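You operate a simulated robot arm through the tools that you are given. There is no shell and no other tool.

You are at the controls of a simulated robot arm. One attempt, no reset.

JOB
Take the plain grey relay out of the screw press.
Fine: dark blue knob to UP, carriage out, relay into the green relay tray, then push the empty carriage back in; the dark blue relays stay. Set down upright: plain grey relay.

Only the result counts: the job must be done as asked and must still hold three seconds after the hand-in. Knocking over, shifting, dropping, spilling or breaking anything else fails it.

ROBOT AND FRAMES
A 6-joint arm with a two-finger parallel gripper, fixed in place. Base frame: the origin is at the foot of the arm, x ahead of it, y to its left, z up; the work surface is at about z = 780. Lengths are in mm, angles in rad, forces in N, time in s.
With the tool pointing down near the work surface it reaches from about 260 to 680 mm from the base axis. Its first joint turns from -1.152 to 1.152 rad. Payload 2.9 kg.
The tool frame sits at the grasp point between the pads (the TCP): z along the fingers, y along the line on which they close. The tips reach 30 mm beyond it. The gripper opens to 110 mm. The fingers are 20 mm wide and 10 mm thick; the gripper's body (48 by 112 mm) begins 55 mm behind the TCP.
Orientation is that of the tool frame in the base frame, as [roll, pitch, yaw] about the fixed x, y, z axes, in that order (R = Rz(yaw) Ry(pitch) Rx(roll)). With the fingers straight down and closing along the base's y, the tool's x points along the base's -x, its y along +y and its z along -z.

CONTROLS
- The arm moves only by the tool play_rows. Its argument "moves" is a list of rows, each an object (a shift or turn left out is 0, a gripper value left out holds the last) with "xyz": the shift along the tool's x, y, z in units of 300 mm (1.0 is 300 mm), a list of three; "delta_rot": the turn, a rotation vector about the tool's x, y, z in units of 180 degrees (1.0 is 180 degrees), a list of three; "fingers": the opening in per cent of the stroke, from 0 (shut) to 100 (fully open). In form: [{"xyz": [x, y, z], "delta_rot": [wx, wy, wz], "fingers": fingers}, ...]. A call has 1 to 20 rows; each row is the pose to reach, as a shift and turn from the pose commanded when the call began, along the tool's axes at that moment. A call with a number of a shift or a turn outside -1 to 1 is refused whole. A row lasts 0.2 s, in which the tool goes at most 50 mm and 0.15 rad; a call with a longer step from one row to the next is refused whole, and so is a gripper value outside its range. Where a pose cannot be reached the arm comes as near as it can. A force on the tool above 50 N (or 10 N above the force at the start of the call, whichever is more), or a blocked arm, ends the call early, and 0.2 s more pass. The fingers move at their own pace (about 108 mm/s each) and stop on an object; they squeeze with about 26 N. The grip force told is the motor's: it shows also when the fingers shut on nothing. Time passes only in rows, and 0.2 s behind the last, so rows that repeat a pose let the fingers close. The reply holds the time, the measured pose of the TCP, the force on the tool along the base axes, the opening and the grip force, in the units named above and with some noise, with the torque about the TCP (base axes, N m) and any sound that the robot's microphone picked up.
- Cameras (640 x 400 px; columns grow to the right, rows downward): "scene" is fixed at [52.3, 416.7, 1389]; the picture's right is [-0.94, -0.35, 0.00], its down [-0.18, 0.49, -0.86] and it looks along [0.30, -0.80, -0.52] (base axes); focal length 344 px, centre (320, 200). "wrist" rides on the gripper at [72, 17, -103] in the tool frame; the picture's right is [-0.23, 0.97, 0.00], its down [-0.76, -0.18, -0.62] and it looks along [-0.61, -0.14, 0.78] (tool axes); focal length 222 px, centre (320, 200). There is no depth. A picture from a camera that has moved, and an enlarged one, comes with that camera's place and axes in the base frame and with its lens.
- capture(camera): a new picture of that camera. No time passes.
- zoom(camera, box): a new picture of the part [left, top, right, bottom] of that camera's present view, enlarged. No time passes.
- close_job(): hands the job in; it is judged then, once.

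Places have to be worked out from the pictures, the camera data and where the tool is seen. Open the gripper and draw the arm clear of the work before you hand the job in, unless the task says otherwise.

The tools are called after ">>>" as name(argument=value, ...) on one line, values as JSON. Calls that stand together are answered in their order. play_rows: Moves the arm, as the interface text tells. Its arguments: {"type":"object","properties":{"moves":{"type":"array","items":{"type":"object","properties":{"xyz":{"type":"array","items":{"type":"number"}},"delta_rot":{"type":"array","items":{"type":"number"}},"fingers":{"type":"number"}}}}},"required":["moves"]} The other tools are called the same way: capture (camera) takes a picture; zoom (camera, box) takes an enlarged picture of a part of a camera's view; close_job () hands the job in.

At the start:

```text
time_s: 0.0
eef_pos: [333.7, -256.4, 1151.4]
tcp_rot: [-3.141, 0.0, 3.142]
force: [1.0, 0.0, 0.8]
moment: [0.0, 0.0, 0.04]
width: 109.7
gripper_force: 0.1
```

scene: 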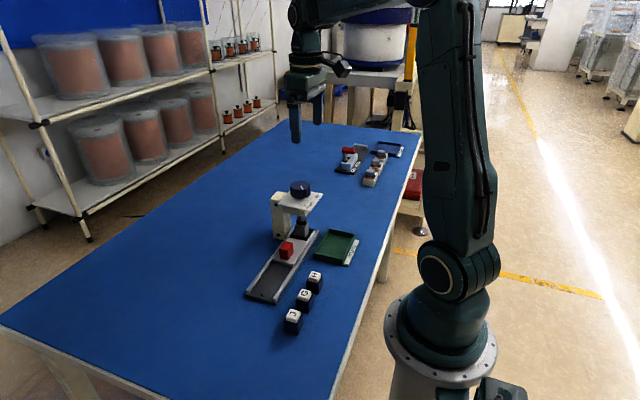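
wrist: 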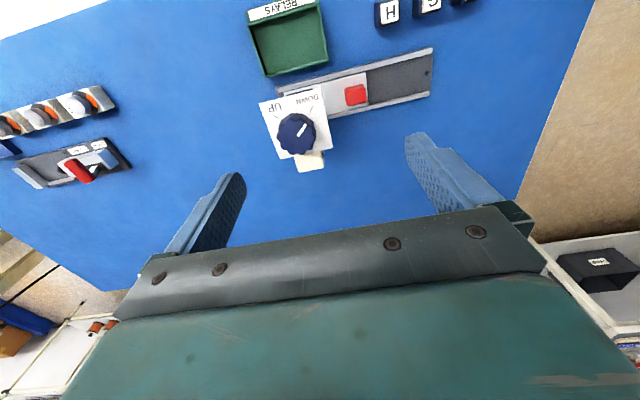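

The pictures show a screw press with a dark blue knob, a carriage with a red handle and a green tray. I'll enlarge these areas before moving.

>>> zoom(camera="scene", box=[230, 160, 390, 340])

>>> zoom(camera="wrist", box=[230, 0, 490, 180])

>>> zoom(camera="scene", box=[320, 130, 420, 200])

```text
2.22 times, centred on (310, 250) of scene
camera zoom: at [52.3, 416.7, 1389.0], right [-0.94, -0.35, 0.0], down [-0.18, 0.49, -0.86], along [0.3, -0.8, -0.52], focal length 765 px, centre (342, 89)
```

zoom: 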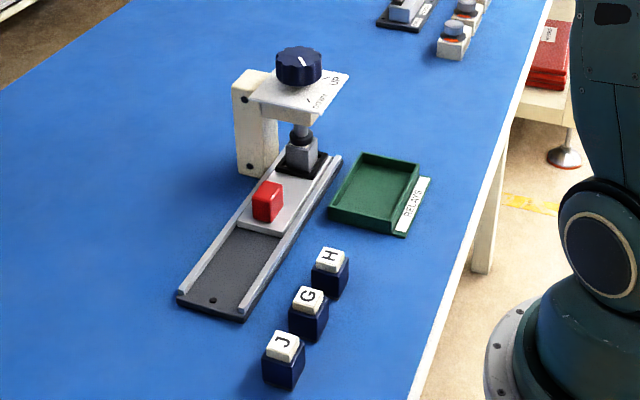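

```text
2.22 times, centred on (360, 90) of wrist
camera zoom: at [259.8, -239.0, 1254.3], right [0.23, 0.97, 0.0], down [0.76, -0.18, 0.62], along [0.61, -0.14, -0.78], focal length 494 px, centre (231, 444)
```

zoom: 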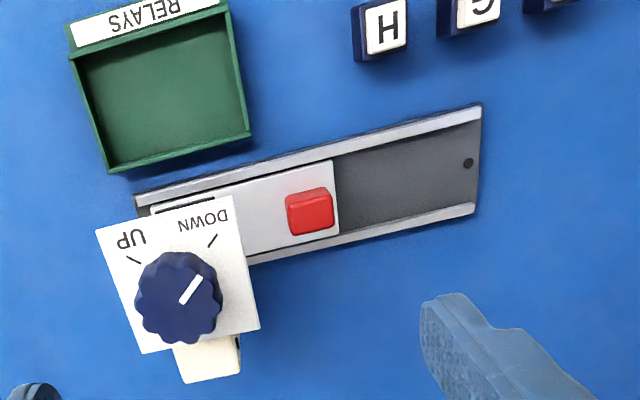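

```text
5.71 times, centred on (370, 165) of scene
camera zoom: at [52.3, 416.7, 1389.0], right [-0.94, -0.35, 0.0], down [-0.18, 0.49, -0.86], along [0.3, -0.8, -0.52], focal length 1968 px, centre (34, 400)
```

zoom: 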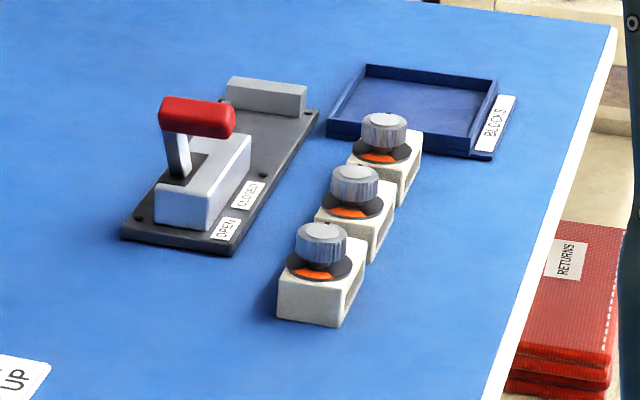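

The plate runs along y, at roughly x 338–420. I place the red handle near (376, -198) and the knob top near (370, -296, 960). I'll move above the knob at a safe height to get a closer look.

>>> play_rows(moves=[{"xyz": [-0.04, -0.044, 0.1]}, {"xyz": [-0.08, -0.088, 0.2]}, {"xyz": [-0.121, -0.132, 0.305]}, {"xyz": [-0.121, -0.132, 0.305]}])

>>> capture(camera="wrist")

>>> zoom(camera="scene", box=[230, 120, 390, 300])

```text
time_s: 1.0
eef_pos: [370.3, -297.3, 1059.6]
tcp_rot: [-3.141, -0.001, -3.14]
force: [-0.2, -0.1, -0.3]
moment: [0.01, -0.03, -0.01]
width: 110.1
gripper_force: 0.1
```

```text
taken
camera wrist: at [297.2, -280.6, 1162.7], right [0.23, 0.97, 0.0], down [0.76, -0.18, 0.62], along [0.61, -0.14, -0.78], focal length 222 px, centre (320, 200)
```

wrist: 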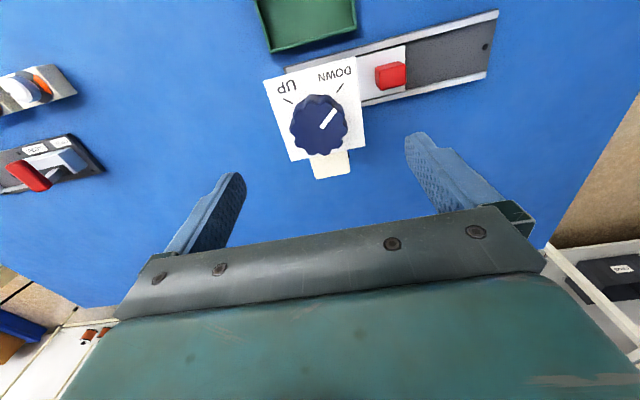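

```text
2.22 times, centred on (310, 210) of scene
camera zoom: at [52.3, 416.7, 1389.0], right [-0.94, -0.35, 0.0], down [-0.18, 0.49, -0.86], along [0.3, -0.8, -0.52], focal length 765 px, centre (342, 178)
```

zoom: 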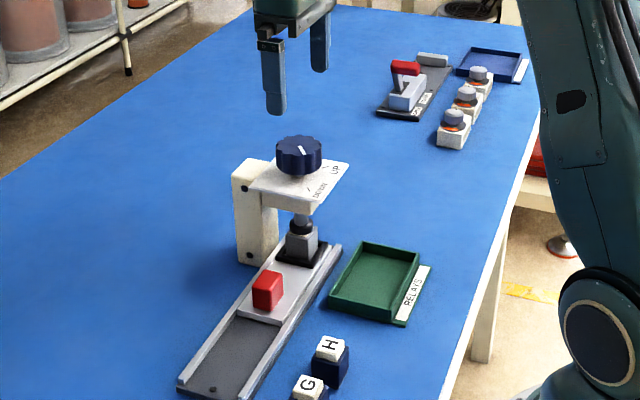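

>>> zoom(camera="wrist", box=[250, 50, 410, 190])

>>> zoom(camera="scene", box=[280, 170, 330, 250])

```text
2.86 times, centred on (330, 120) of wrist
camera zoom: at [297.2, -280.6, 1162.7], right [0.23, 0.97, 0.0], down [0.76, -0.18, 0.62], along [0.61, -0.14, -0.78], focal length 635 px, centre (291, 429)
```

zoom: 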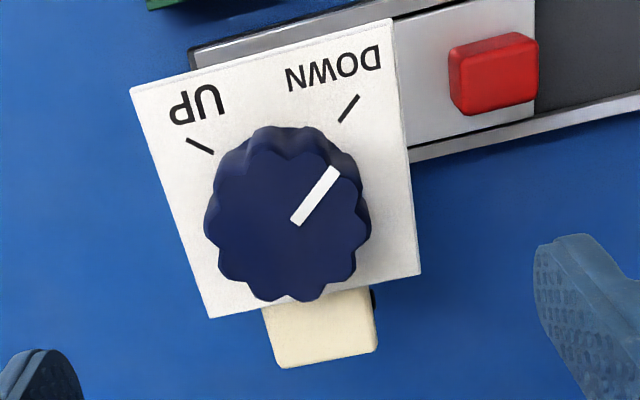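

```text
5.00 times, centred on (305, 210) of scene
camera zoom: at [52.3, 416.7, 1389.0], right [-0.94, -0.35, 0.0], down [-0.18, 0.49, -0.86], along [0.3, -0.8, -0.52], focal length 1722 px, centre (395, 150)
```

zoom: 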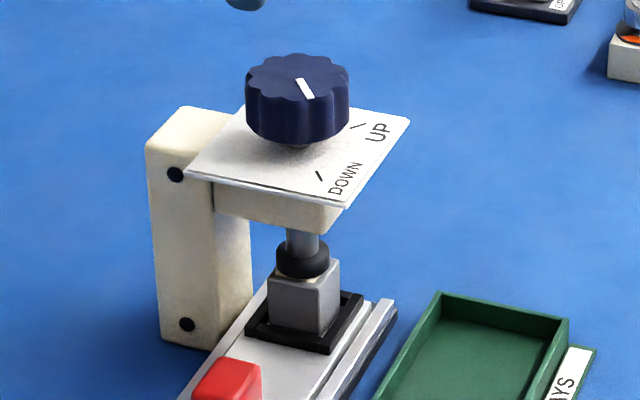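

The knob is about 50 mm across. Its axis is near (373, -298), its top is at z≈957, and the label plate is at z≈915. The pointer is at DOWN and UP is about 100° counter-clockwise from above, so I'll pre-rotate the hand 50° the other way.

>>> play_rows(moves=[{"xyz": [-0.01, -0.008, 0], "delta_rot": [0, 0, 0.0463]}, {"xyz": [-0.01, -0.008, 0], "delta_rot": [0, 0, 0.0926]}, {"xyz": [-0.01, -0.008, 0.05], "delta_rot": [0, 0, 0.1389]}, {"xyz": [-0.01, -0.008, 0.1], "delta_rot": [0, 0, 0.1852]}, {"xyz": [-0.01, -0.008, 0.13], "delta_rot": [0, 0, 0.2315]}, {"xyz": [-0.01, -0.008, 0.15], "delta_rot": [0, 0, 0.2778]}, {"xyz": [-0.01, -0.008, 0.15], "delta_rot": [0, 0, 0.2778]}])

>>> capture(camera="wrist")

>>> zoom(camera="scene", box=[240, 120, 370, 250])

```text
time_s: 2.6
eef_pos: [371.6, -298.0, 1013.2]
tcp_rot: [-3.14, 0.0, 2.267]
force: [-0.6, 0.8, -0.1]
moment: [0.01, -0.01, 0.0]
width: 110.0
gripper_force: 0.0
```

```text
taken
camera wrist: at [337.9, -231.7, 1117.0], right [0.89, 0.45, 0.0], down [0.35, -0.7, 0.62], along [0.28, -0.56, -0.78], focal length 222 px, centre (320, 200)
```

wrist: 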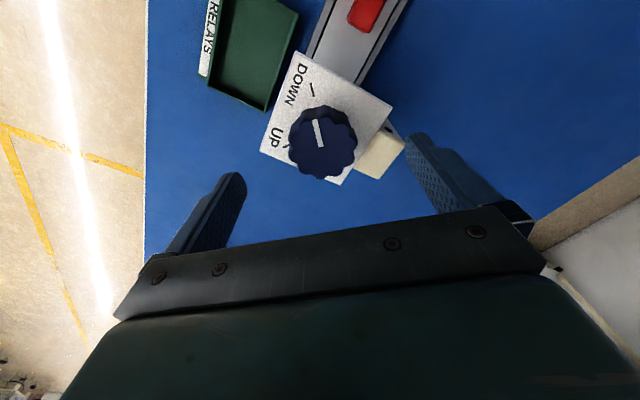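

```text
3.08 times, centred on (305, 185) of scene
camera zoom: at [52.3, 416.7, 1389.0], right [-0.94, -0.35, 0.0], down [-0.18, 0.49, -0.86], along [0.3, -0.8, -0.52], focal length 1060 px, centre (366, 246)
```

zoom: 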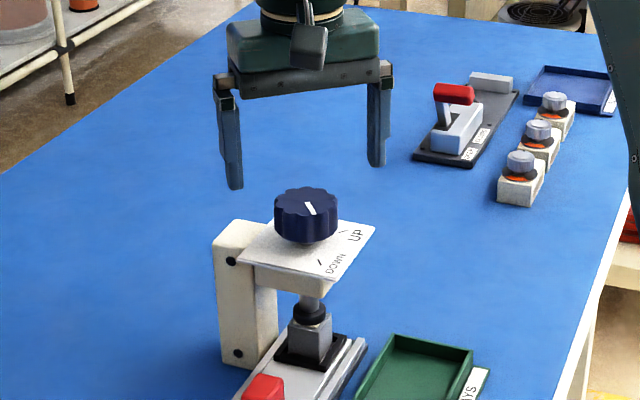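

A third sighting agrees: the knob axis is near (373.5, -298). I'll lower the fingers either side of it, keeping the tips about 10 mm above the label plate, and check before closing.

>>> play_rows(moves=[{"xyz": [-0.003, 0.004, 0.08]}, {"xyz": [-0.003, 0.004, 0.14]}, {"xyz": [-0.003, 0.004, 0.19]}, {"xyz": [-0.003, 0.004, 0.19]}])

>>> capture(camera="wrist")

>>> zoom(camera="scene", box=[250, 130, 360, 230])

```text
time_s: 3.6
eef_pos: [375.0, -298.3, 957.6]
tcp_rot: [3.141, 0.0, 2.268]
force: [0.3, 0.0, -0.7]
moment: [0.0, 0.0, 0.01]
width: 110.1
gripper_force: 0.1
```

```text
taken
camera wrist: at [340.1, -231.7, 1060.1], right [0.89, 0.45, 0.0], down [0.35, -0.7, 0.62], along [0.28, -0.56, -0.78], focal length 222 px, centre (320, 200)
```

wrist: 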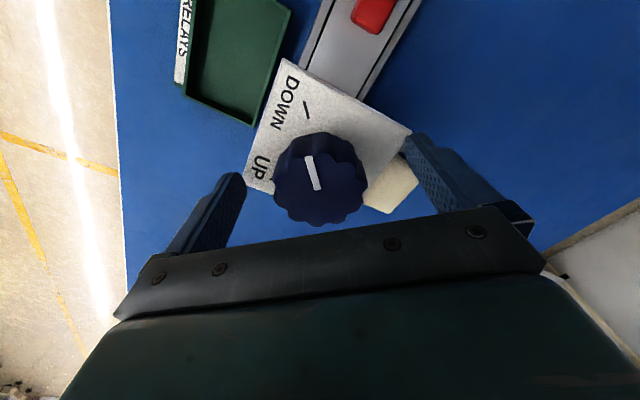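

```text
4.00 times, centred on (305, 180) of scene
camera zoom: at [52.3, 416.7, 1389.0], right [-0.94, -0.35, 0.0], down [-0.18, 0.49, -0.86], along [0.3, -0.8, -0.52], focal length 1377 px, centre (380, 280)
```

zoom: 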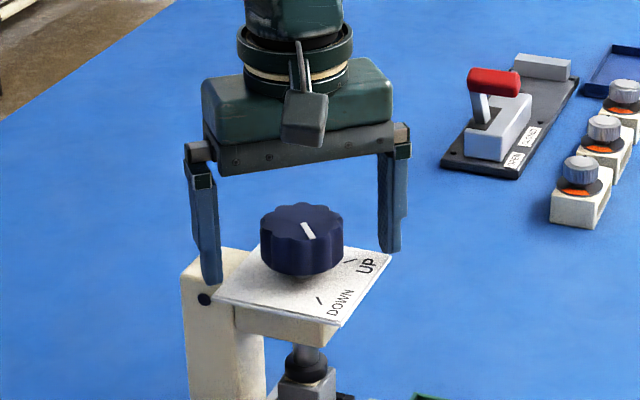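

The fingers straddle the knob and look well centred. I'll narrow them to about 58 mm and check the clearance before squeezing.

>>> play_rows(moves=[{"fingers": 53}, {"fingers": 53}, {"fingers": 53}])

>>> zoom(camera="wrist", box=[200, 80, 440, 240])

>>> zoom(camera="scene", box=[270, 150, 340, 220])

```text
time_s: 4.4
eef_pos: [374.7, -299.6, 957.7]
tcp_rot: [3.141, 0.0, 2.268]
force: [-0.4, 0.1, -0.2]
moment: [-0.01, 0.02, 0.02]
width: 58.2
gripper_force: 0.0
```

```text
2.50 times, centred on (320, 160) of wrist
camera zoom: at [340.1, -231.7, 1060.4], right [0.89, 0.45, 0.0], down [0.35, -0.7, 0.62], along [0.28, -0.56, -0.78], focal length 555 px, centre (320, 300)
```

zoom: 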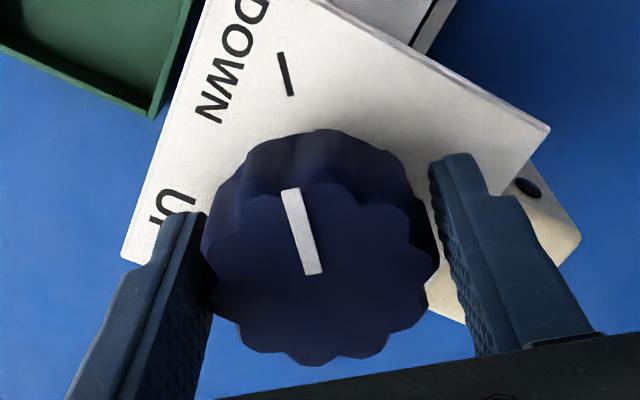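

```text
5.71 times, centred on (305, 185) of scene
camera zoom: at [52.3, 416.7, 1389.0], right [-0.94, -0.35, 0.0], down [-0.18, 0.49, -0.86], along [0.3, -0.8, -0.52], focal length 1968 px, centre (406, 286)
```

zoom: 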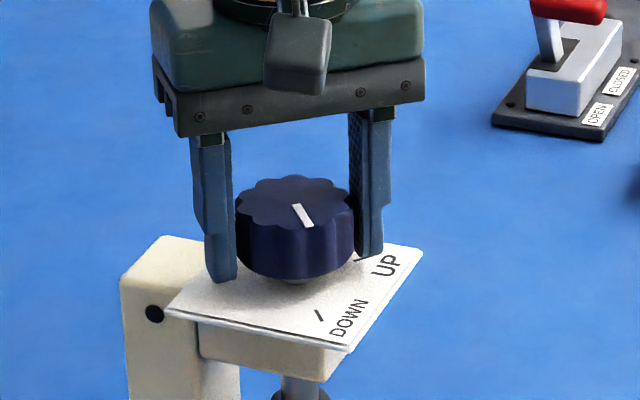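

The knob sits within 1–2 mm of the finger centre, so I'll close on it now.

>>> play_rows(moves=[{"fingers": 40}, {"fingers": 30}, {"fingers": 30}])

```text
time_s: 5.2
eef_pos: [373.7, -299.1, 956.3]
tcp_rot: [-3.141, 0.002, 2.267]
force: [-6.5, -6.8, -0.5]
moment: [0.01, -0.27, -0.03]
width: 55.7
gripper_force: 44.8
```

The fingers hold the knob at 55.7 mm, with a ~9 N side force towards -y of the tool. I'll shift 1 mm that way to centre before turning.

>>> play_rows(moves=[{"xyz": [0, -0.0033, 0], "fingers": 20}, {"xyz": [0, -0.0033, 0]}])

```text
time_s: 5.8
eef_pos: [374.8, -298.4, 957.8]
tcp_rot: [3.141, -0.001, 2.271]
force: [0.6, 1.9, -2.2]
moment: [-1.21, 0.53, 0.01]
width: 55.8
gripper_force: 44.8
```

That centred it. I'll turn the first 50° counter-clockwise as seen from above, then check.

>>> play_rows(moves=[{"delta_rot": [0, 0, -0.0463]}, {"delta_rot": [0, 0, -0.0926]}, {"delta_rot": [0, 0, -0.1389]}, {"delta_rot": [0, 0, -0.1852]}, {"delta_rot": [0, 0, -0.2315]}, {"delta_rot": [0, 0, -0.2778]}, {"delta_rot": [0, 0, -0.2778]}])

>>> zoom(camera="wrist", box=[200, 80, 440, 240])

>>> zoom(camera="scene", box=[270, 160, 350, 250])

```text
time_s: 7.4
eef_pos: [373.3, -300.0, 957.4]
tcp_rot: [-3.141, 0.0, -3.14]
force: [7.7, -11.2, -18.2]
moment: [0.41, -0.78, 0.03]
width: 55.8
gripper_force: 45.0
```

```text
2.50 times, centred on (320, 160) of wrist
camera zoom: at [300.1, -283.1, 1060.3], right [0.23, 0.97, 0.0], down [0.76, -0.18, 0.62], along [0.61, -0.14, -0.78], focal length 555 px, centre (320, 300)
```

zoom: 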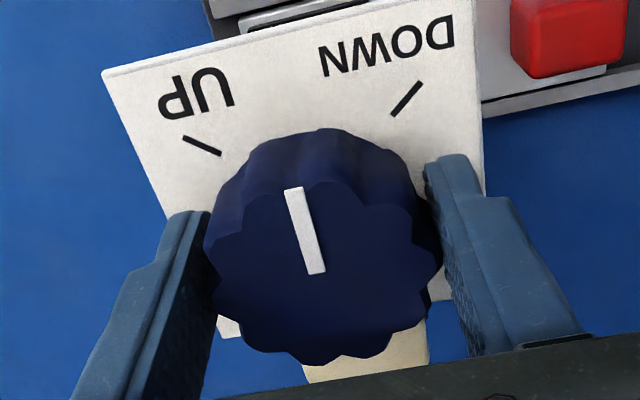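

```text
4.44 times, centred on (310, 205) of scene
camera zoom: at [52.7, 416.2, 1389.2], right [-0.94, -0.35, 0.0], down [-0.18, 0.49, -0.85], along [0.3, -0.8, -0.52], focal length 1530 px, centre (364, 178)
```

zoom: 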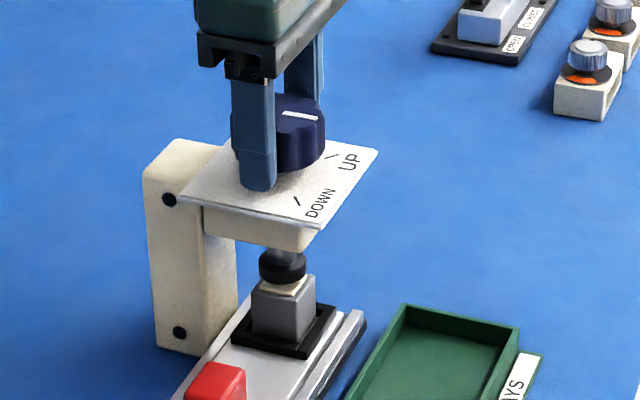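

The knob is turning and the press foot has lifted off the relay. I'll turn another 50° with a small correction to relieve the side force.

>>> play_rows(moves=[{"xyz": [-0.0015, -0.0025, 0.002], "delta_rot": [0, 0, -0.0463]}, {"xyz": [-0.0015, -0.0025, 0.002], "delta_rot": [0, 0, -0.0926]}, {"xyz": [-0.0015, -0.0025, 0.002], "delta_rot": [0, 0, -0.1389]}, {"xyz": [-0.0015, -0.0025, 0.002], "delta_rot": [0, 0, -0.1852]}, {"xyz": [-0.0015, -0.0025, 0.002], "delta_rot": [0, 0, -0.2315]}, {"xyz": [-0.0015, -0.0025, 0.002], "delta_rot": [0, 0, -0.2778]}, {"xyz": [-0.0015, -0.0025, 0.002], "delta_rot": [0, 0, -0.2778]}])

>>> zoom(camera="wrist", box=[200, 80, 440, 240])

>>> zoom(camera="scene", box=[270, 160, 350, 250])

```text
time_s: 9.0
eef_pos: [373.7, -301.5, 956.2]
tcp_rot: [-3.139, -0.003, -2.269]
force: [8.1, -27.4, -9.2]
moment: [0.88, 0.46, -0.14]
width: 56.0
gripper_force: 45.1
```

```text
2.50 times, centred on (320, 160) of wrist
camera zoom: at [313.4, -345.6, 1060.5], right [-0.6, 0.8, 0.0], down [0.62, 0.47, 0.62], along [0.5, 0.37, -0.78], focal length 555 px, centre (320, 300)
```

zoom: 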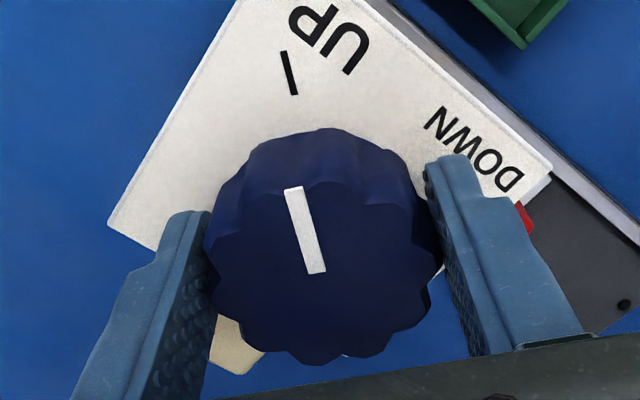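

```text
4.44 times, centred on (310, 205) of scene
camera zoom: at [52.7, 415.9, 1389.3], right [-0.94, -0.35, 0.0], down [-0.18, 0.49, -0.85], along [0.3, -0.8, -0.52], focal length 1530 px, centre (364, 178)
```

zoom: 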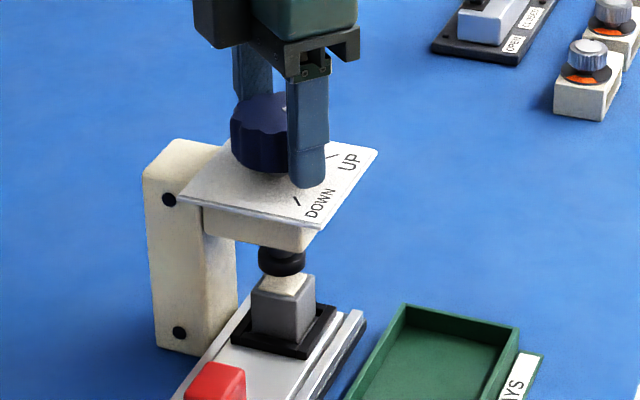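

The pointer now lines up with the UP tick just as it did with DOWN, and the foot is raised clear of the relay. I'll release, rise, and check that the knob stays put.

>>> play_rows(moves=[{"fingers": 60}, {"fingers": 90}, {"fingers": 90}, {"xyz": [0, 0, -0.1]}, {"xyz": [0, 0, -0.22]}, {"xyz": [0, 0, -0.35]}, {"xyz": [0, 0, -0.35]}])

>>> capture(camera="wrist")

>>> zoom(camera="scene", box=[240, 160, 370, 290])

>>> zoom(camera="scene", box=[270, 170, 330, 250])

```text
time_s: 10.6
eef_pos: [376.1, -299.2, 1062.5]
tcp_rot: [3.141, 0.0, -2.268]
force: [-0.5, 0.4, 0.2]
moment: [0.02, 0.02, -0.01]
width: 98.8
gripper_force: 0.0
```

```text
taken
camera wrist: at [315.6, -343.2, 1165.4], right [-0.6, 0.8, 0.0], down [0.63, 0.47, 0.62], along [0.5, 0.37, -0.78], focal length 222 px, centre (320, 200)
```

wrist: 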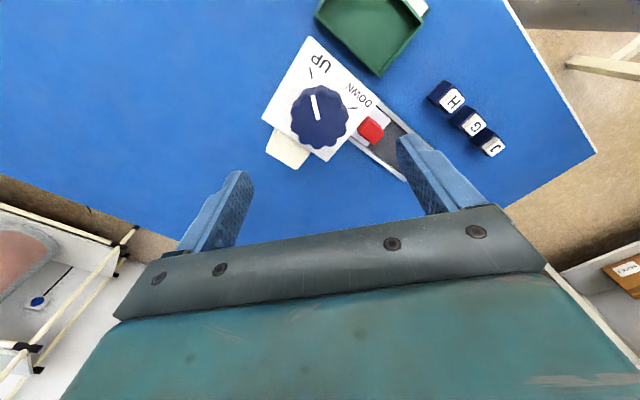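

```text
3.08 times, centred on (305, 225) of scene
camera zoom: at [52.3, 416.7, 1389.0], right [-0.94, -0.35, 0.0], down [-0.18, 0.49, -0.86], along [0.3, -0.8, -0.52], focal length 1060 px, centre (366, 123)
```

zoom: 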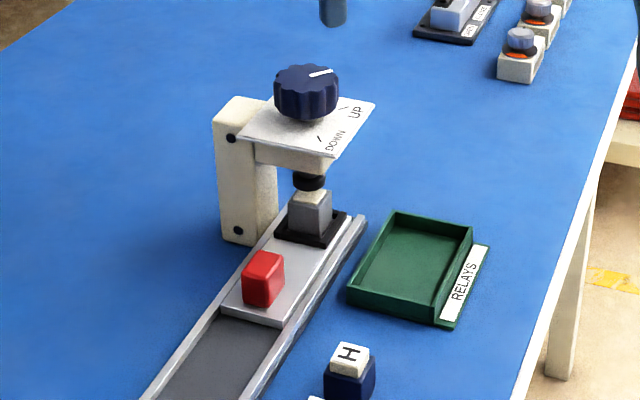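

```text
5.00 times, centred on (300, 210) of scene
camera zoom: at [52.3, 416.7, 1389.0], right [-0.94, -0.35, 0.0], down [-0.18, 0.49, -0.86], along [0.3, -0.8, -0.52], focal length 1722 px, centre (420, 150)
```

zoom: 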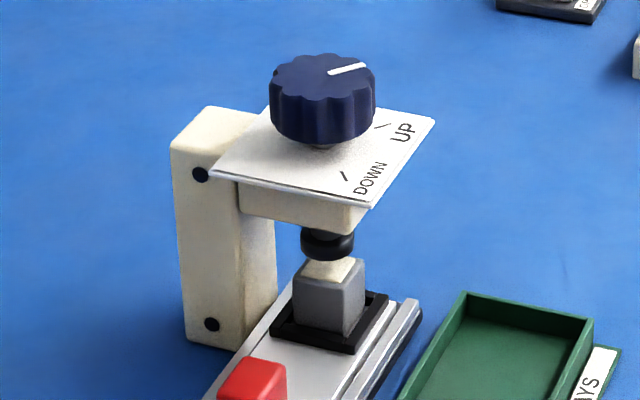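

The knob reads UP and the foot is clear. Next I'll move over the red handle, turning the hand so the fingers close across the rails (along x) and the camera stays on the +y side, away from the press.

>>> play_rows(moves=[{"xyz": [-0.02, 0.017, 0], "delta_rot": [0, 0, 0.0457]}, {"xyz": [-0.04, 0.034, 0], "delta_rot": [0, 0, 0.0914]}, {"xyz": [-0.06, 0.051, 0], "delta_rot": [0, 0, 0.1371]}, {"xyz": [-0.08, 0.068, 0], "delta_rot": [0, 0, 0.1828]}, {"xyz": [-0.1, 0.085, 0], "delta_rot": [0, 0, 0.2285]}, {"xyz": [-0.12, 0.102, 0], "delta_rot": [0, 0, 0.2742]}, {"xyz": [-0.14, 0.119, 0], "delta_rot": [0, 0, 0.3199]}, {"xyz": [-0.16, 0.136, 0], "delta_rot": [0, 0, 0.3656]}, {"xyz": [-0.18, 0.153, 0], "delta_rot": [0, 0, 0.4113]}, {"xyz": [-0.2, 0.17, 0], "delta_rot": [0, 0, 0.457]}, {"xyz": [-0.22, 0.187, 0], "delta_rot": [0, 0, 0.5027]}, {"xyz": [-0.24, 0.204, 0], "delta_rot": [0, 0, 0.5484]}, {"xyz": [-0.258, 0.216, 0], "delta_rot": [0, 0, 0.5941]}, {"xyz": [-0.258, 0.216, 0], "delta_rot": [0, 0, 0.6398]}, {"xyz": [-0.258, 0.216, 0.05], "delta_rot": [0, 0, 0.6855]}, {"xyz": [-0.258, 0.216, 0.1], "delta_rot": [0, 0, 0.7312]}, {"xyz": [-0.258, 0.216, 0.15], "delta_rot": [0, 0, 0.7769]}, {"xyz": [-0.258, 0.216, 0.2], "delta_rot": [0, 0, 0.7778]}, {"xyz": [-0.258, 0.216, 0.2], "delta_rot": [0, 0, 0.7778]}])

>>> capture(camera="wrist")

>>> capture(camera="scene")

```text
time_s: 14.6
eef_pos: [375.5, -198.6, 1000.9]
tcp_rot: [-3.141, 0.0, 1.569]
force: [0.8, -0.5, 0.2]
moment: [0.04, 0.01, 0.02]
width: 98.7
gripper_force: 0.1
```

```text
taken
camera wrist: at [391.1, -126.1, 1104.5], right [0.97, -0.23, 0.0], down [-0.18, -0.76, 0.62], along [-0.14, -0.61, -0.78], focal length 222 px, centre (320, 200)
```

wrist: 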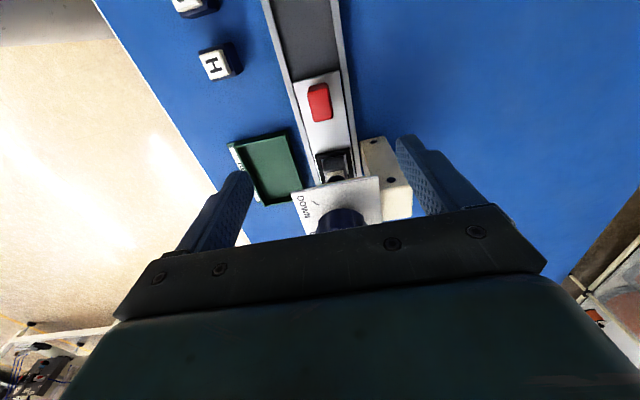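

```text
taken
```

scene: 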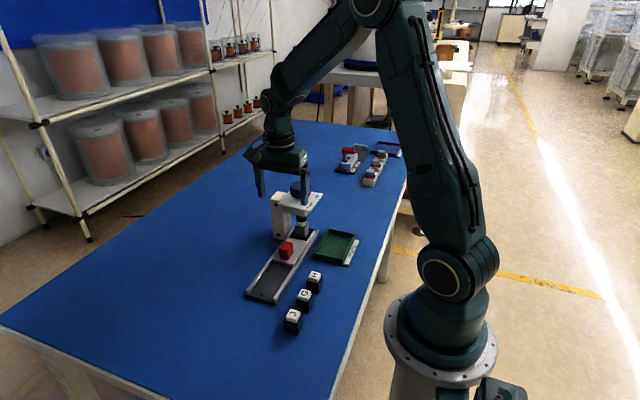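

>>> zoom(camera="wrist", box=[220, 40, 420, 240])

>>> zoom(camera="scene", box=[240, 210, 370, 310])

```text
2.00 times, centred on (320, 140) of wrist
camera zoom: at [391.1, -126.1, 1104.5], right [0.97, -0.23, 0.0], down [-0.18, -0.76, 0.62], along [-0.14, -0.61, -0.78], focal length 444 px, centre (320, 320)
```

zoom: 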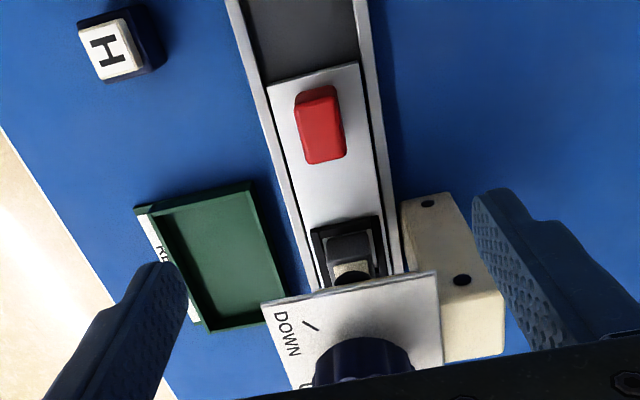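

```text
4.00 times, centred on (305, 260) of scene
camera zoom: at [52.3, 416.7, 1389.0], right [-0.94, -0.35, 0.0], down [-0.18, 0.49, -0.86], along [0.3, -0.8, -0.52], focal length 1377 px, centre (380, -40)
```

zoom: 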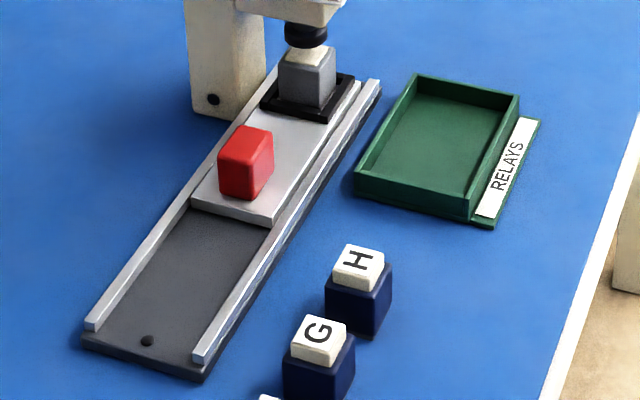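

The handle is centred near (376, -202), with its top at z≈829 and the carriage surface at about 800. I'll narrow the fingers to about 46 mm and come down to just above it to check.

>>> play_rows(moves=[{"xyz": [-0.01, 0.001, 0.1], "fingers": 42}, {"xyz": [-0.01, 0.001, 0.2]}, {"xyz": [-0.01, 0.001, 0.3]}, {"xyz": [-0.01, 0.001, 0.4]}, {"xyz": [-0.01, 0.001, 0.4]}])

>>> capture(camera="wrist")

>>> zoom(camera="scene", box=[230, 150, 360, 310])

```text
time_s: 15.8
eef_pos: [373.2, -200.1, 882.3]
tcp_rot: [3.141, -0.001, 1.571]
force: [0.3, 0.1, 0.7]
moment: [0.0, 0.02, -0.01]
width: 46.2
gripper_force: 0.0
```

```text
taken
camera wrist: at [389.4, -128.3, 985.9], right [0.97, -0.23, 0.0], down [-0.18, -0.76, 0.62], along [-0.14, -0.61, -0.78], focal length 222 px, centre (320, 200)
```

wrist: 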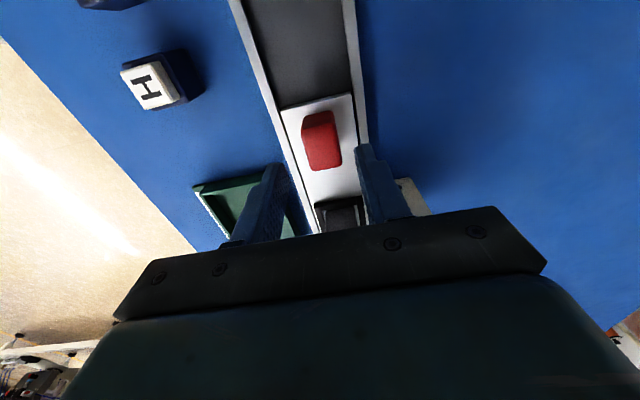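

```text
2.50 times, centred on (295, 230) of scene
camera zoom: at [52.3, 416.7, 1389.0], right [-0.94, -0.35, 0.0], down [-0.18, 0.49, -0.86], along [0.3, -0.8, -0.52], focal length 861 px, centre (382, 125)
```

zoom: 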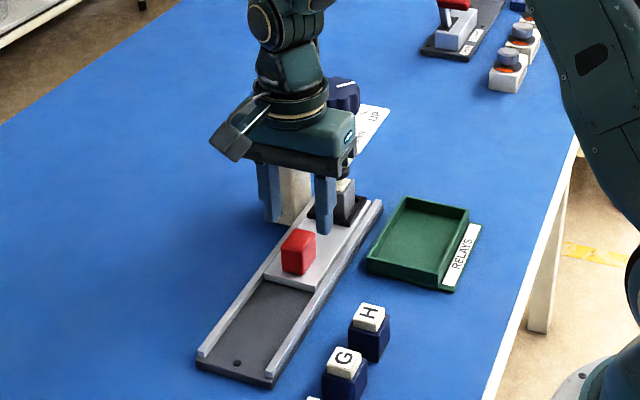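

The handle is at (374.5, -201) and the hand at about (373, -200). I'll lower so the fingertips stop about 8–10 mm above the carriage, then close on the handle.

>>> play_rows(moves=[{"xyz": [-0.003, 0.005, 0.07]}, {"xyz": [-0.003, 0.005, 0.14]}, {"xyz": [-0.003, 0.005, 0.14]}])

>>> zoom(camera="wrist", box=[220, 80, 440, 240])

>>> zoom(camera="scene", box=[250, 190, 340, 290])

```text
time_s: 16.6
eef_pos: [376.2, -202.8, 840.2]
tcp_rot: [3.141, -0.001, 1.57]
force: [-0.5, 0.2, -0.7]
moment: [0.0, 0.0, -0.02]
width: 46.0
gripper_force: 0.0
```

```text
2.50 times, centred on (330, 160) of wrist
camera zoom: at [392.4, -129.6, 942.7], right [0.97, -0.23, 0.0], down [-0.18, -0.76, 0.62], along [-0.14, -0.61, -0.78], focal length 555 px, centre (295, 300)
```

zoom: 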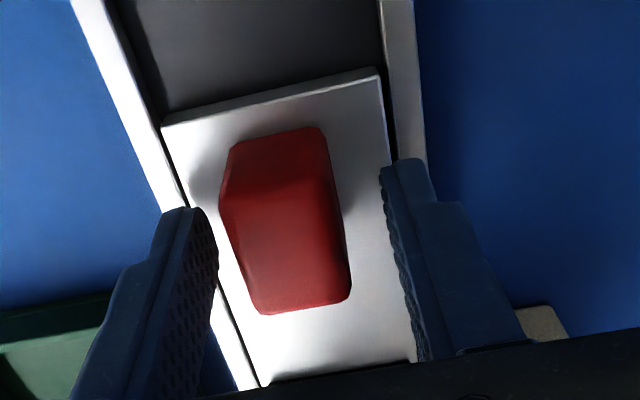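

```text
4.00 times, centred on (295, 240) of scene
camera zoom: at [52.3, 416.7, 1389.0], right [-0.94, -0.35, 0.0], down [-0.18, 0.49, -0.86], along [0.3, -0.8, -0.52], focal length 1377 px, centre (420, 40)
```

zoom: 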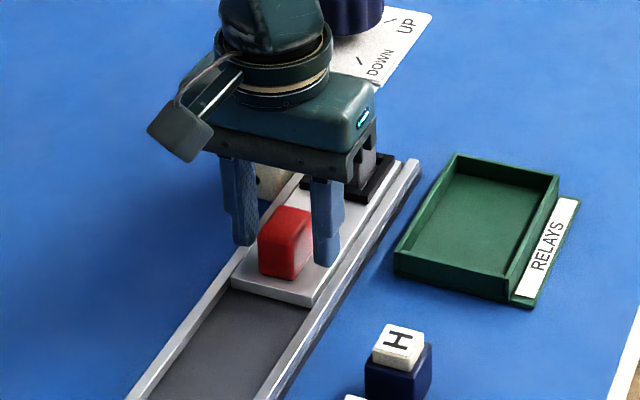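

The handle sits about 2.5 mm towards -x of the finger centre. I'll correct that and close gently.

>>> play_rows(moves=[{"xyz": [0, -0.008, 0]}, {"xyz": [0, -0.008, 0], "fingers": 30}, {"xyz": [0, -0.008, 0], "fingers": 20}, {"xyz": [0, -0.008, 0], "fingers": 10}])

```text
time_s: 17.6
eef_pos: [375.5, -201.8, 839.2]
tcp_rot: [3.139, -0.001, 1.57]
force: [9.8, -1.2, -5.6]
moment: [0.29, 0.01, -0.15]
width: 26.2
gripper_force: 44.5
```

I have the handle at 26 mm wide. I'll relieve the 1 mm offset and start drawing the carriage out along +y, 40 mm first.

>>> play_rows(moves=[{"xyz": [0, 0.003, 0]}, {"xyz": [0.033, 0.003, 0]}, {"xyz": [0.066, 0.003, 0]}, {"xyz": [0.1, 0.003, 0]}, {"xyz": [0.133, 0.003, 0]}, {"xyz": [0.133, 0.003, 0]}])

>>> zoom(camera="scene", box=[230, 190, 350, 310])

```text
time_s: 19.0
eef_pos: [374.4, -162.8, 840.3]
tcp_rot: [-3.139, 0.0, 1.571]
force: [12.9, -0.6, -22.3]
moment: [-0.72, -0.38, 0.19]
width: 26.1
gripper_force: 44.9
```

```text
3.33 times, centred on (290, 250) of scene
camera zoom: at [52.9, 416.6, 1389.0], right [-0.94, -0.35, 0.0], down [-0.18, 0.49, -0.85], along [0.3, -0.8, -0.52], focal length 1148 px, centre (420, 33)
```

zoom: 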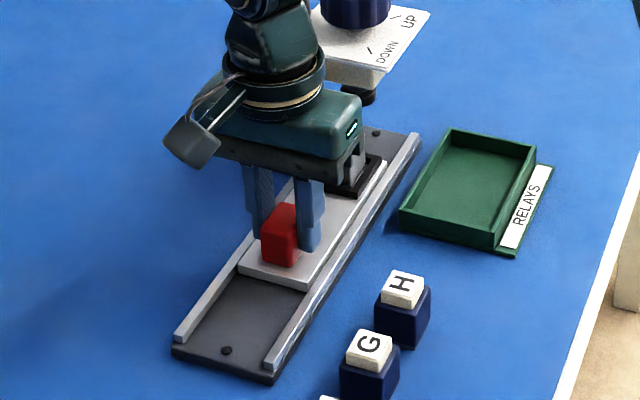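

The carriage slides with almost no resistance along y. I'll continue with small corrections to relieve the vertical and sideways force.

>>> play_rows(moves=[{"xyz": [0.0, 0.003, 0.004]}, {"xyz": [0.033, 0.003, 0.004]}, {"xyz": [0.066, 0.003, 0.004]}, {"xyz": [0.1, 0.003, 0.004]}, {"xyz": [0.133, 0.003, 0.004]}, {"xyz": [0.166, 0.003, 0.004]}, {"xyz": [0.166, 0.003, 0.004]}])

>>> zoom(camera="scene", box=[230, 190, 350, 310])

```text
time_s: 20.6
eef_pos: [374.3, -111.7, 839.3]
tcp_rot: [-3.141, 0.001, 1.571]
force: [-0.7, -0.8, 19.2]
moment: [-1.13, 0.01, 0.11]
width: 25.9
gripper_force: 44.9
```

```text
3.33 times, centred on (290, 250) of scene
camera zoom: at [52.1, 416.8, 1389.0], right [-0.94, -0.35, 0.0], down [-0.18, 0.49, -0.86], along [0.3, -0.8, -0.52], focal length 1148 px, centre (420, 33)
```

zoom: 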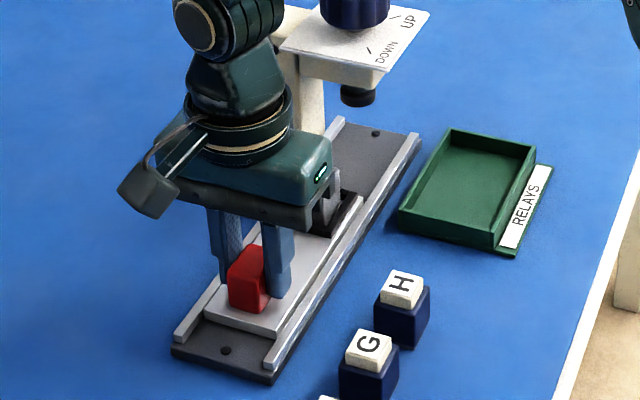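

The relay is now in front of the press head. I'll ease the carriage further towards its outer stop in small steps and watch the force.

>>> play_rows(moves=[{"xyz": [0.017, 0, -0.002]}, {"xyz": [0.033, 0, -0.002]}, {"xyz": [0.05, 0, -0.002]}, {"xyz": [0.05, 0, -0.002]}])

>>> zoom(camera="scene", box=[230, 190, 350, 310])

>>> capture(camera="wrist")

```text
time_s: 21.6
eef_pos: [376.2, -99.8, 840.2]
tcp_rot: [-3.141, 0.007, 1.567]
force: [5.6, -29.5, -14.2]
moment: [-0.31, -0.15, 0.73]
width: 26.0
gripper_force: 45.4
```

```text
3.33 times, centred on (290, 250) of scene
camera zoom: at [52.6, 416.0, 1389.2], right [-0.94, -0.35, 0.0], down [-0.18, 0.49, -0.85], along [0.3, -0.8, -0.52], focal length 1148 px, centre (420, 33)
```

zoom: 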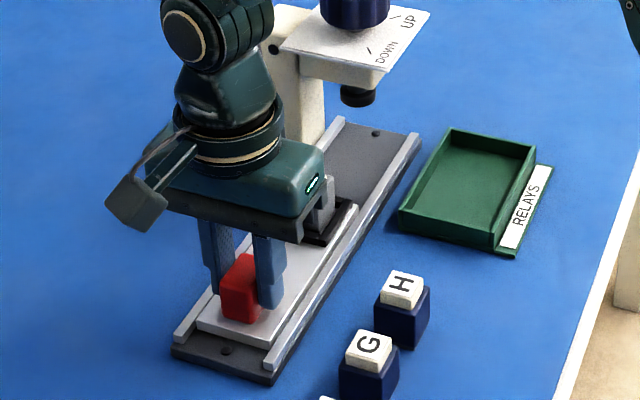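

```text
taken
camera wrist: at [391.7, -27.6, 942.5], right [0.97, -0.23, 0.0], down [-0.18, -0.76, 0.63], along [-0.14, -0.61, -0.78], focal length 222 px, centre (320, 200)
```

wrist: 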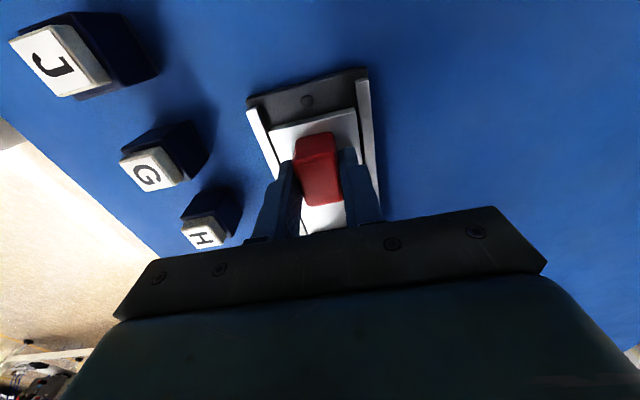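

A 29 N counter-force shows the carriage has reached its outer stop after about 100 mm. I'll back off the strain, let go and rise straight up.

>>> play_rows(moves=[{"xyz": [-0.009, 0, 0]}, {"xyz": [-0.009, 0, 0], "fingers": 42}, {"xyz": [-0.009, 0, 0], "fingers": 42}, {"xyz": [-0.009, 0, -0.1]}, {"xyz": [-0.009, 0, -0.25]}, {"xyz": [-0.009, 0, -0.4]}, {"xyz": [-0.009, 0, -0.4]}])

>>> capture(camera="wrist")

>>> zoom(camera="scene", box=[230, 190, 370, 330])

```text
time_s: 23.2
eef_pos: [375.3, -96.1, 957.1]
tcp_rot: [3.141, 0.002, 1.57]
force: [0.4, 0.1, 0.4]
moment: [0.0, 0.0, 0.02]
width: 46.2
gripper_force: 0.1
```

```text
taken
camera wrist: at [391.7, -23.5, 1060.4], right [0.97, -0.23, 0.0], down [-0.18, -0.76, 0.62], along [-0.14, -0.61, -0.78], focal length 222 px, centre (320, 200)
```

wrist: 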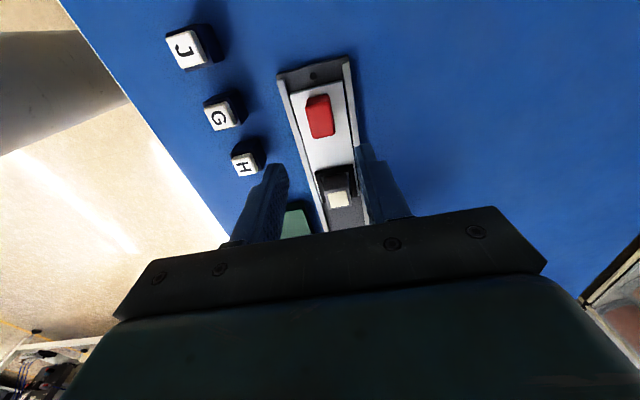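

```text
2.86 times, centred on (300, 260) of scene
camera zoom: at [52.3, 416.7, 1389.0], right [-0.94, -0.35, 0.0], down [-0.18, 0.49, -0.86], along [0.3, -0.8, -0.52], focal length 984 px, centre (377, 29)
```

zoom: 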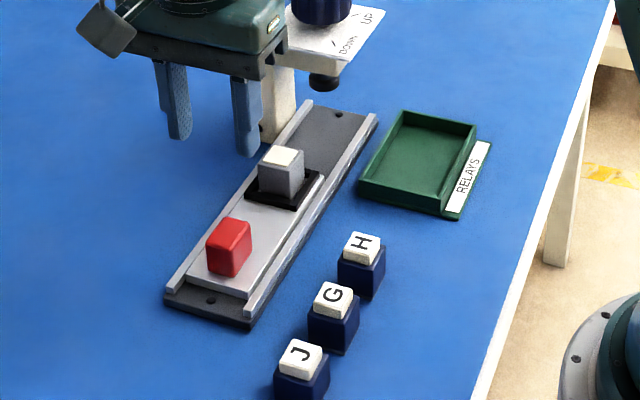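

The carriage is fully out and the relay stands in its pocket near (376, -200), with its top at z≈836. I'll move over it and take a closer look.

>>> play_rows(moves=[{"xyz": [-0.11, 0, 0], "fingers": 60}, {"xyz": [-0.22, 0, 0]}, {"xyz": [-0.345, 0, 0]}, {"xyz": [-0.345, 0, 0]}])

>>> capture(camera="wrist")

>>> zoom(camera="wrist", box=[260, 80, 400, 220])

>>> zoom(camera="scene", box=[270, 210, 350, 270])

```text
time_s: 24.2
eef_pos: [378.8, -201.2, 958.0]
tcp_rot: [3.141, -0.001, 1.571]
force: [0.3, 0.3, -0.1]
moment: [0.0, -0.01, 0.0]
width: 65.8
gripper_force: 0.1
```

```text
taken
camera wrist: at [394.7, -128.8, 1062.0], right [0.97, -0.23, 0.0], down [-0.18, -0.76, 0.62], along [-0.14, -0.61, -0.78], focal length 222 px, centre (320, 200)
```

wrist: 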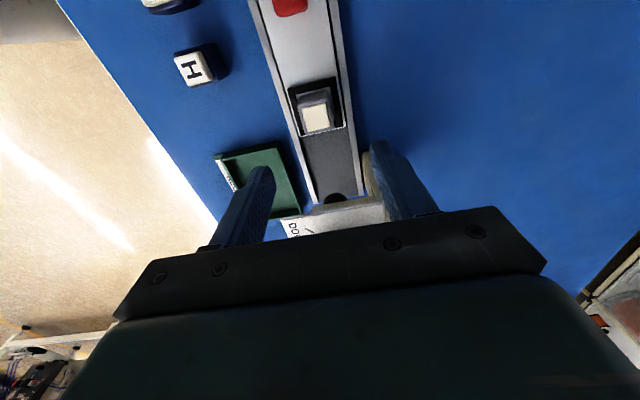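

```text
2.86 times, centred on (330, 150) of wrist
camera zoom: at [394.7, -128.8, 1062.0], right [0.97, -0.23, 0.0], down [-0.18, -0.76, 0.62], along [-0.14, -0.61, -0.78], focal length 635 px, centre (291, 343)
```

zoom: 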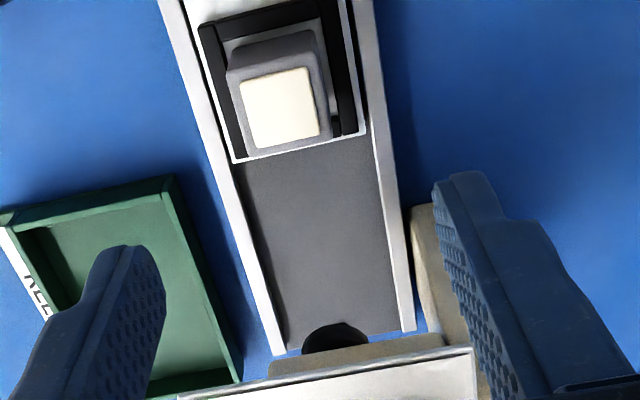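

```text
6.67 times, centred on (310, 240) of scene
camera zoom: at [52.3, 416.7, 1389.0], right [-0.94, -0.35, 0.0], down [-0.18, 0.49, -0.86], along [0.3, -0.8, -0.52], focal length 2296 px, centre (387, -67)
```

zoom: 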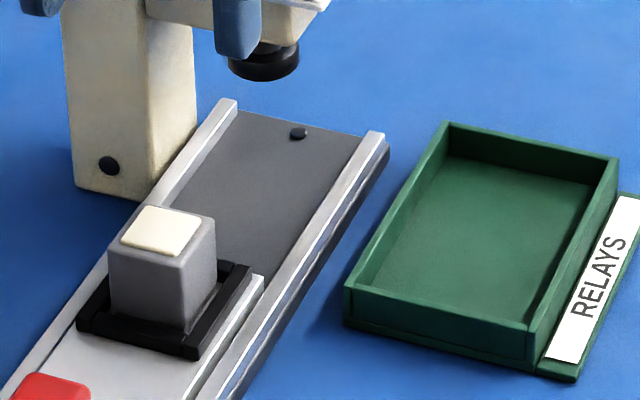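

The relay is a ~33 mm grey cube with a pale top, centred near (375.5, -201), top z≈834, and its black frame rises to about 805. I'll come down with the tips just above the frame and check centring before closing.

>>> play_rows(moves=[{"xyz": [0, -0.008, 0.1], "fingers": 50}, {"xyz": [0, -0.008, 0.2]}, {"xyz": [0, -0.008, 0.29]}, {"xyz": [0, -0.008, 0.35]}, {"xyz": [0, -0.008, 0.39]}, {"xyz": [0, -0.008, 0.39]}])

>>> zoom(camera="wrist", box=[220, 80, 440, 240])

>>> zoom(camera="scene", box=[260, 190, 340, 270])

```text
time_s: 25.6
eef_pos: [373.3, -203.5, 842.6]
tcp_rot: [-3.14, 0.001, 1.572]
force: [-0.3, -0.3, 0.2]
moment: [0.01, -0.05, 0.0]
width: 55.1
gripper_force: 0.1
```

```text
2.50 times, centred on (330, 160) of wrist
camera zoom: at [389.7, -131.3, 945.1], right [0.97, -0.23, 0.0], down [-0.18, -0.76, 0.62], along [-0.14, -0.61, -0.78], focal length 555 px, centre (295, 300)
```

zoom: 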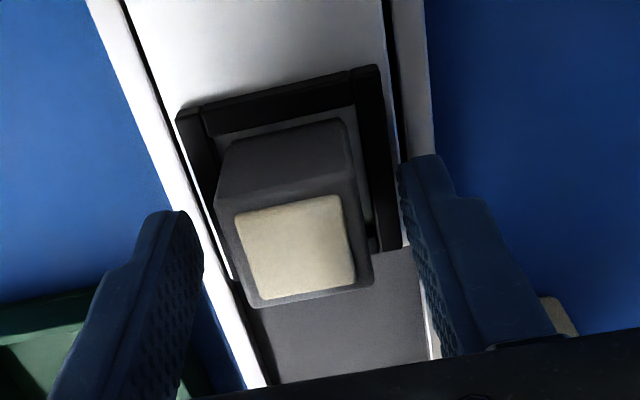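

```text
5.00 times, centred on (300, 230) of scene
camera zoom: at [52.3, 416.7, 1389.0], right [-0.94, -0.35, 0.0], down [-0.18, 0.49, -0.86], along [0.3, -0.8, -0.52], focal length 1722 px, centre (420, 50)
```

zoom: 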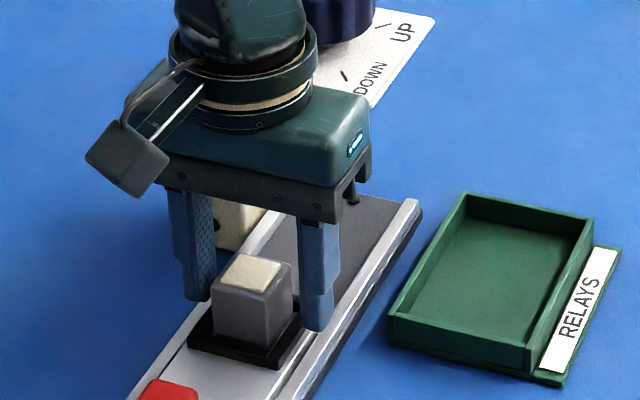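

The relay cap projects exactly where the grasp point should be, so it is well centred. Closing on it now.

>>> play_rows(moves=[{"fingers": 40}, {"fingers": 25}, {"fingers": 15}, {"fingers": 15}])

>>> zoom(camera="wrist", box=[220, 80, 440, 240])

```text
time_s: 26.6
eef_pos: [373.5, -202.5, 842.1]
tcp_rot: [3.141, 0.0, 1.572]
force: [0.2, -0.6, 0.7]
moment: [0.01, -0.02, -0.02]
width: 31.3
gripper_force: 25.9
```

```text
2.50 times, centred on (330, 160) of wrist
camera zoom: at [389.7, -131.2, 945.3], right [0.97, -0.23, 0.0], down [-0.18, -0.76, 0.62], along [-0.14, -0.61, -0.78], focal length 555 px, centre (295, 300)
```

zoom: 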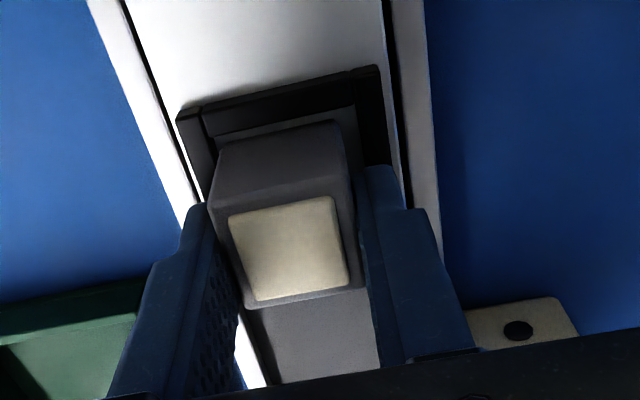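

Gripped at 31.3 mm with no side load. I'll lift straight up slowly, then check.

>>> play_rows(moves=[{"xyz": [0, 0, -0.03], "fingers": 10}, {"xyz": [0, 0, -0.06]}, {"xyz": [0, 0, -0.12]}, {"xyz": [0, 0, -0.2]}, {"xyz": [0, 0, -0.3]}, {"xyz": [0, 0, -0.4]}, {"xyz": [0, 0, -0.4]}])

>>> capture(camera="wrist")

>>> zoom(camera="scene", box=[240, 160, 360, 290])

```text
time_s: 28.2
eef_pos: [371.2, -203.6, 960.8]
tcp_rot: [3.142, 0.001, 1.57]
force: [0.2, 1.2, -0.8]
moment: [-0.02, -0.02, 0.01]
width: 31.1
gripper_force: 26.1
```

```text
taken
camera wrist: at [387.4, -131.6, 1064.4], right [0.97, -0.23, 0.0], down [-0.18, -0.76, 0.62], along [-0.14, -0.61, -0.78], focal length 222 px, centre (320, 200)
```

wrist: 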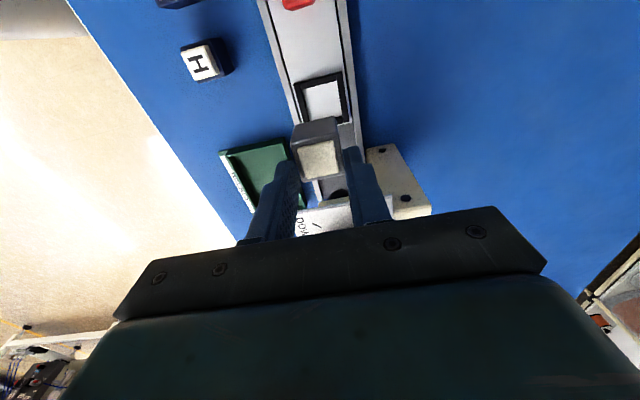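

```text
3.08 times, centred on (300, 225) of scene
camera zoom: at [52.3, 416.7, 1389.0], right [-0.94, -0.35, 0.0], down [-0.18, 0.49, -0.86], along [0.3, -0.8, -0.52], focal length 1060 px, centre (382, 123)
```

zoom: 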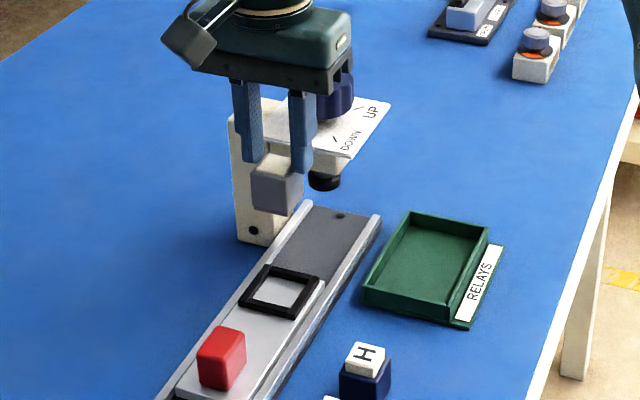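

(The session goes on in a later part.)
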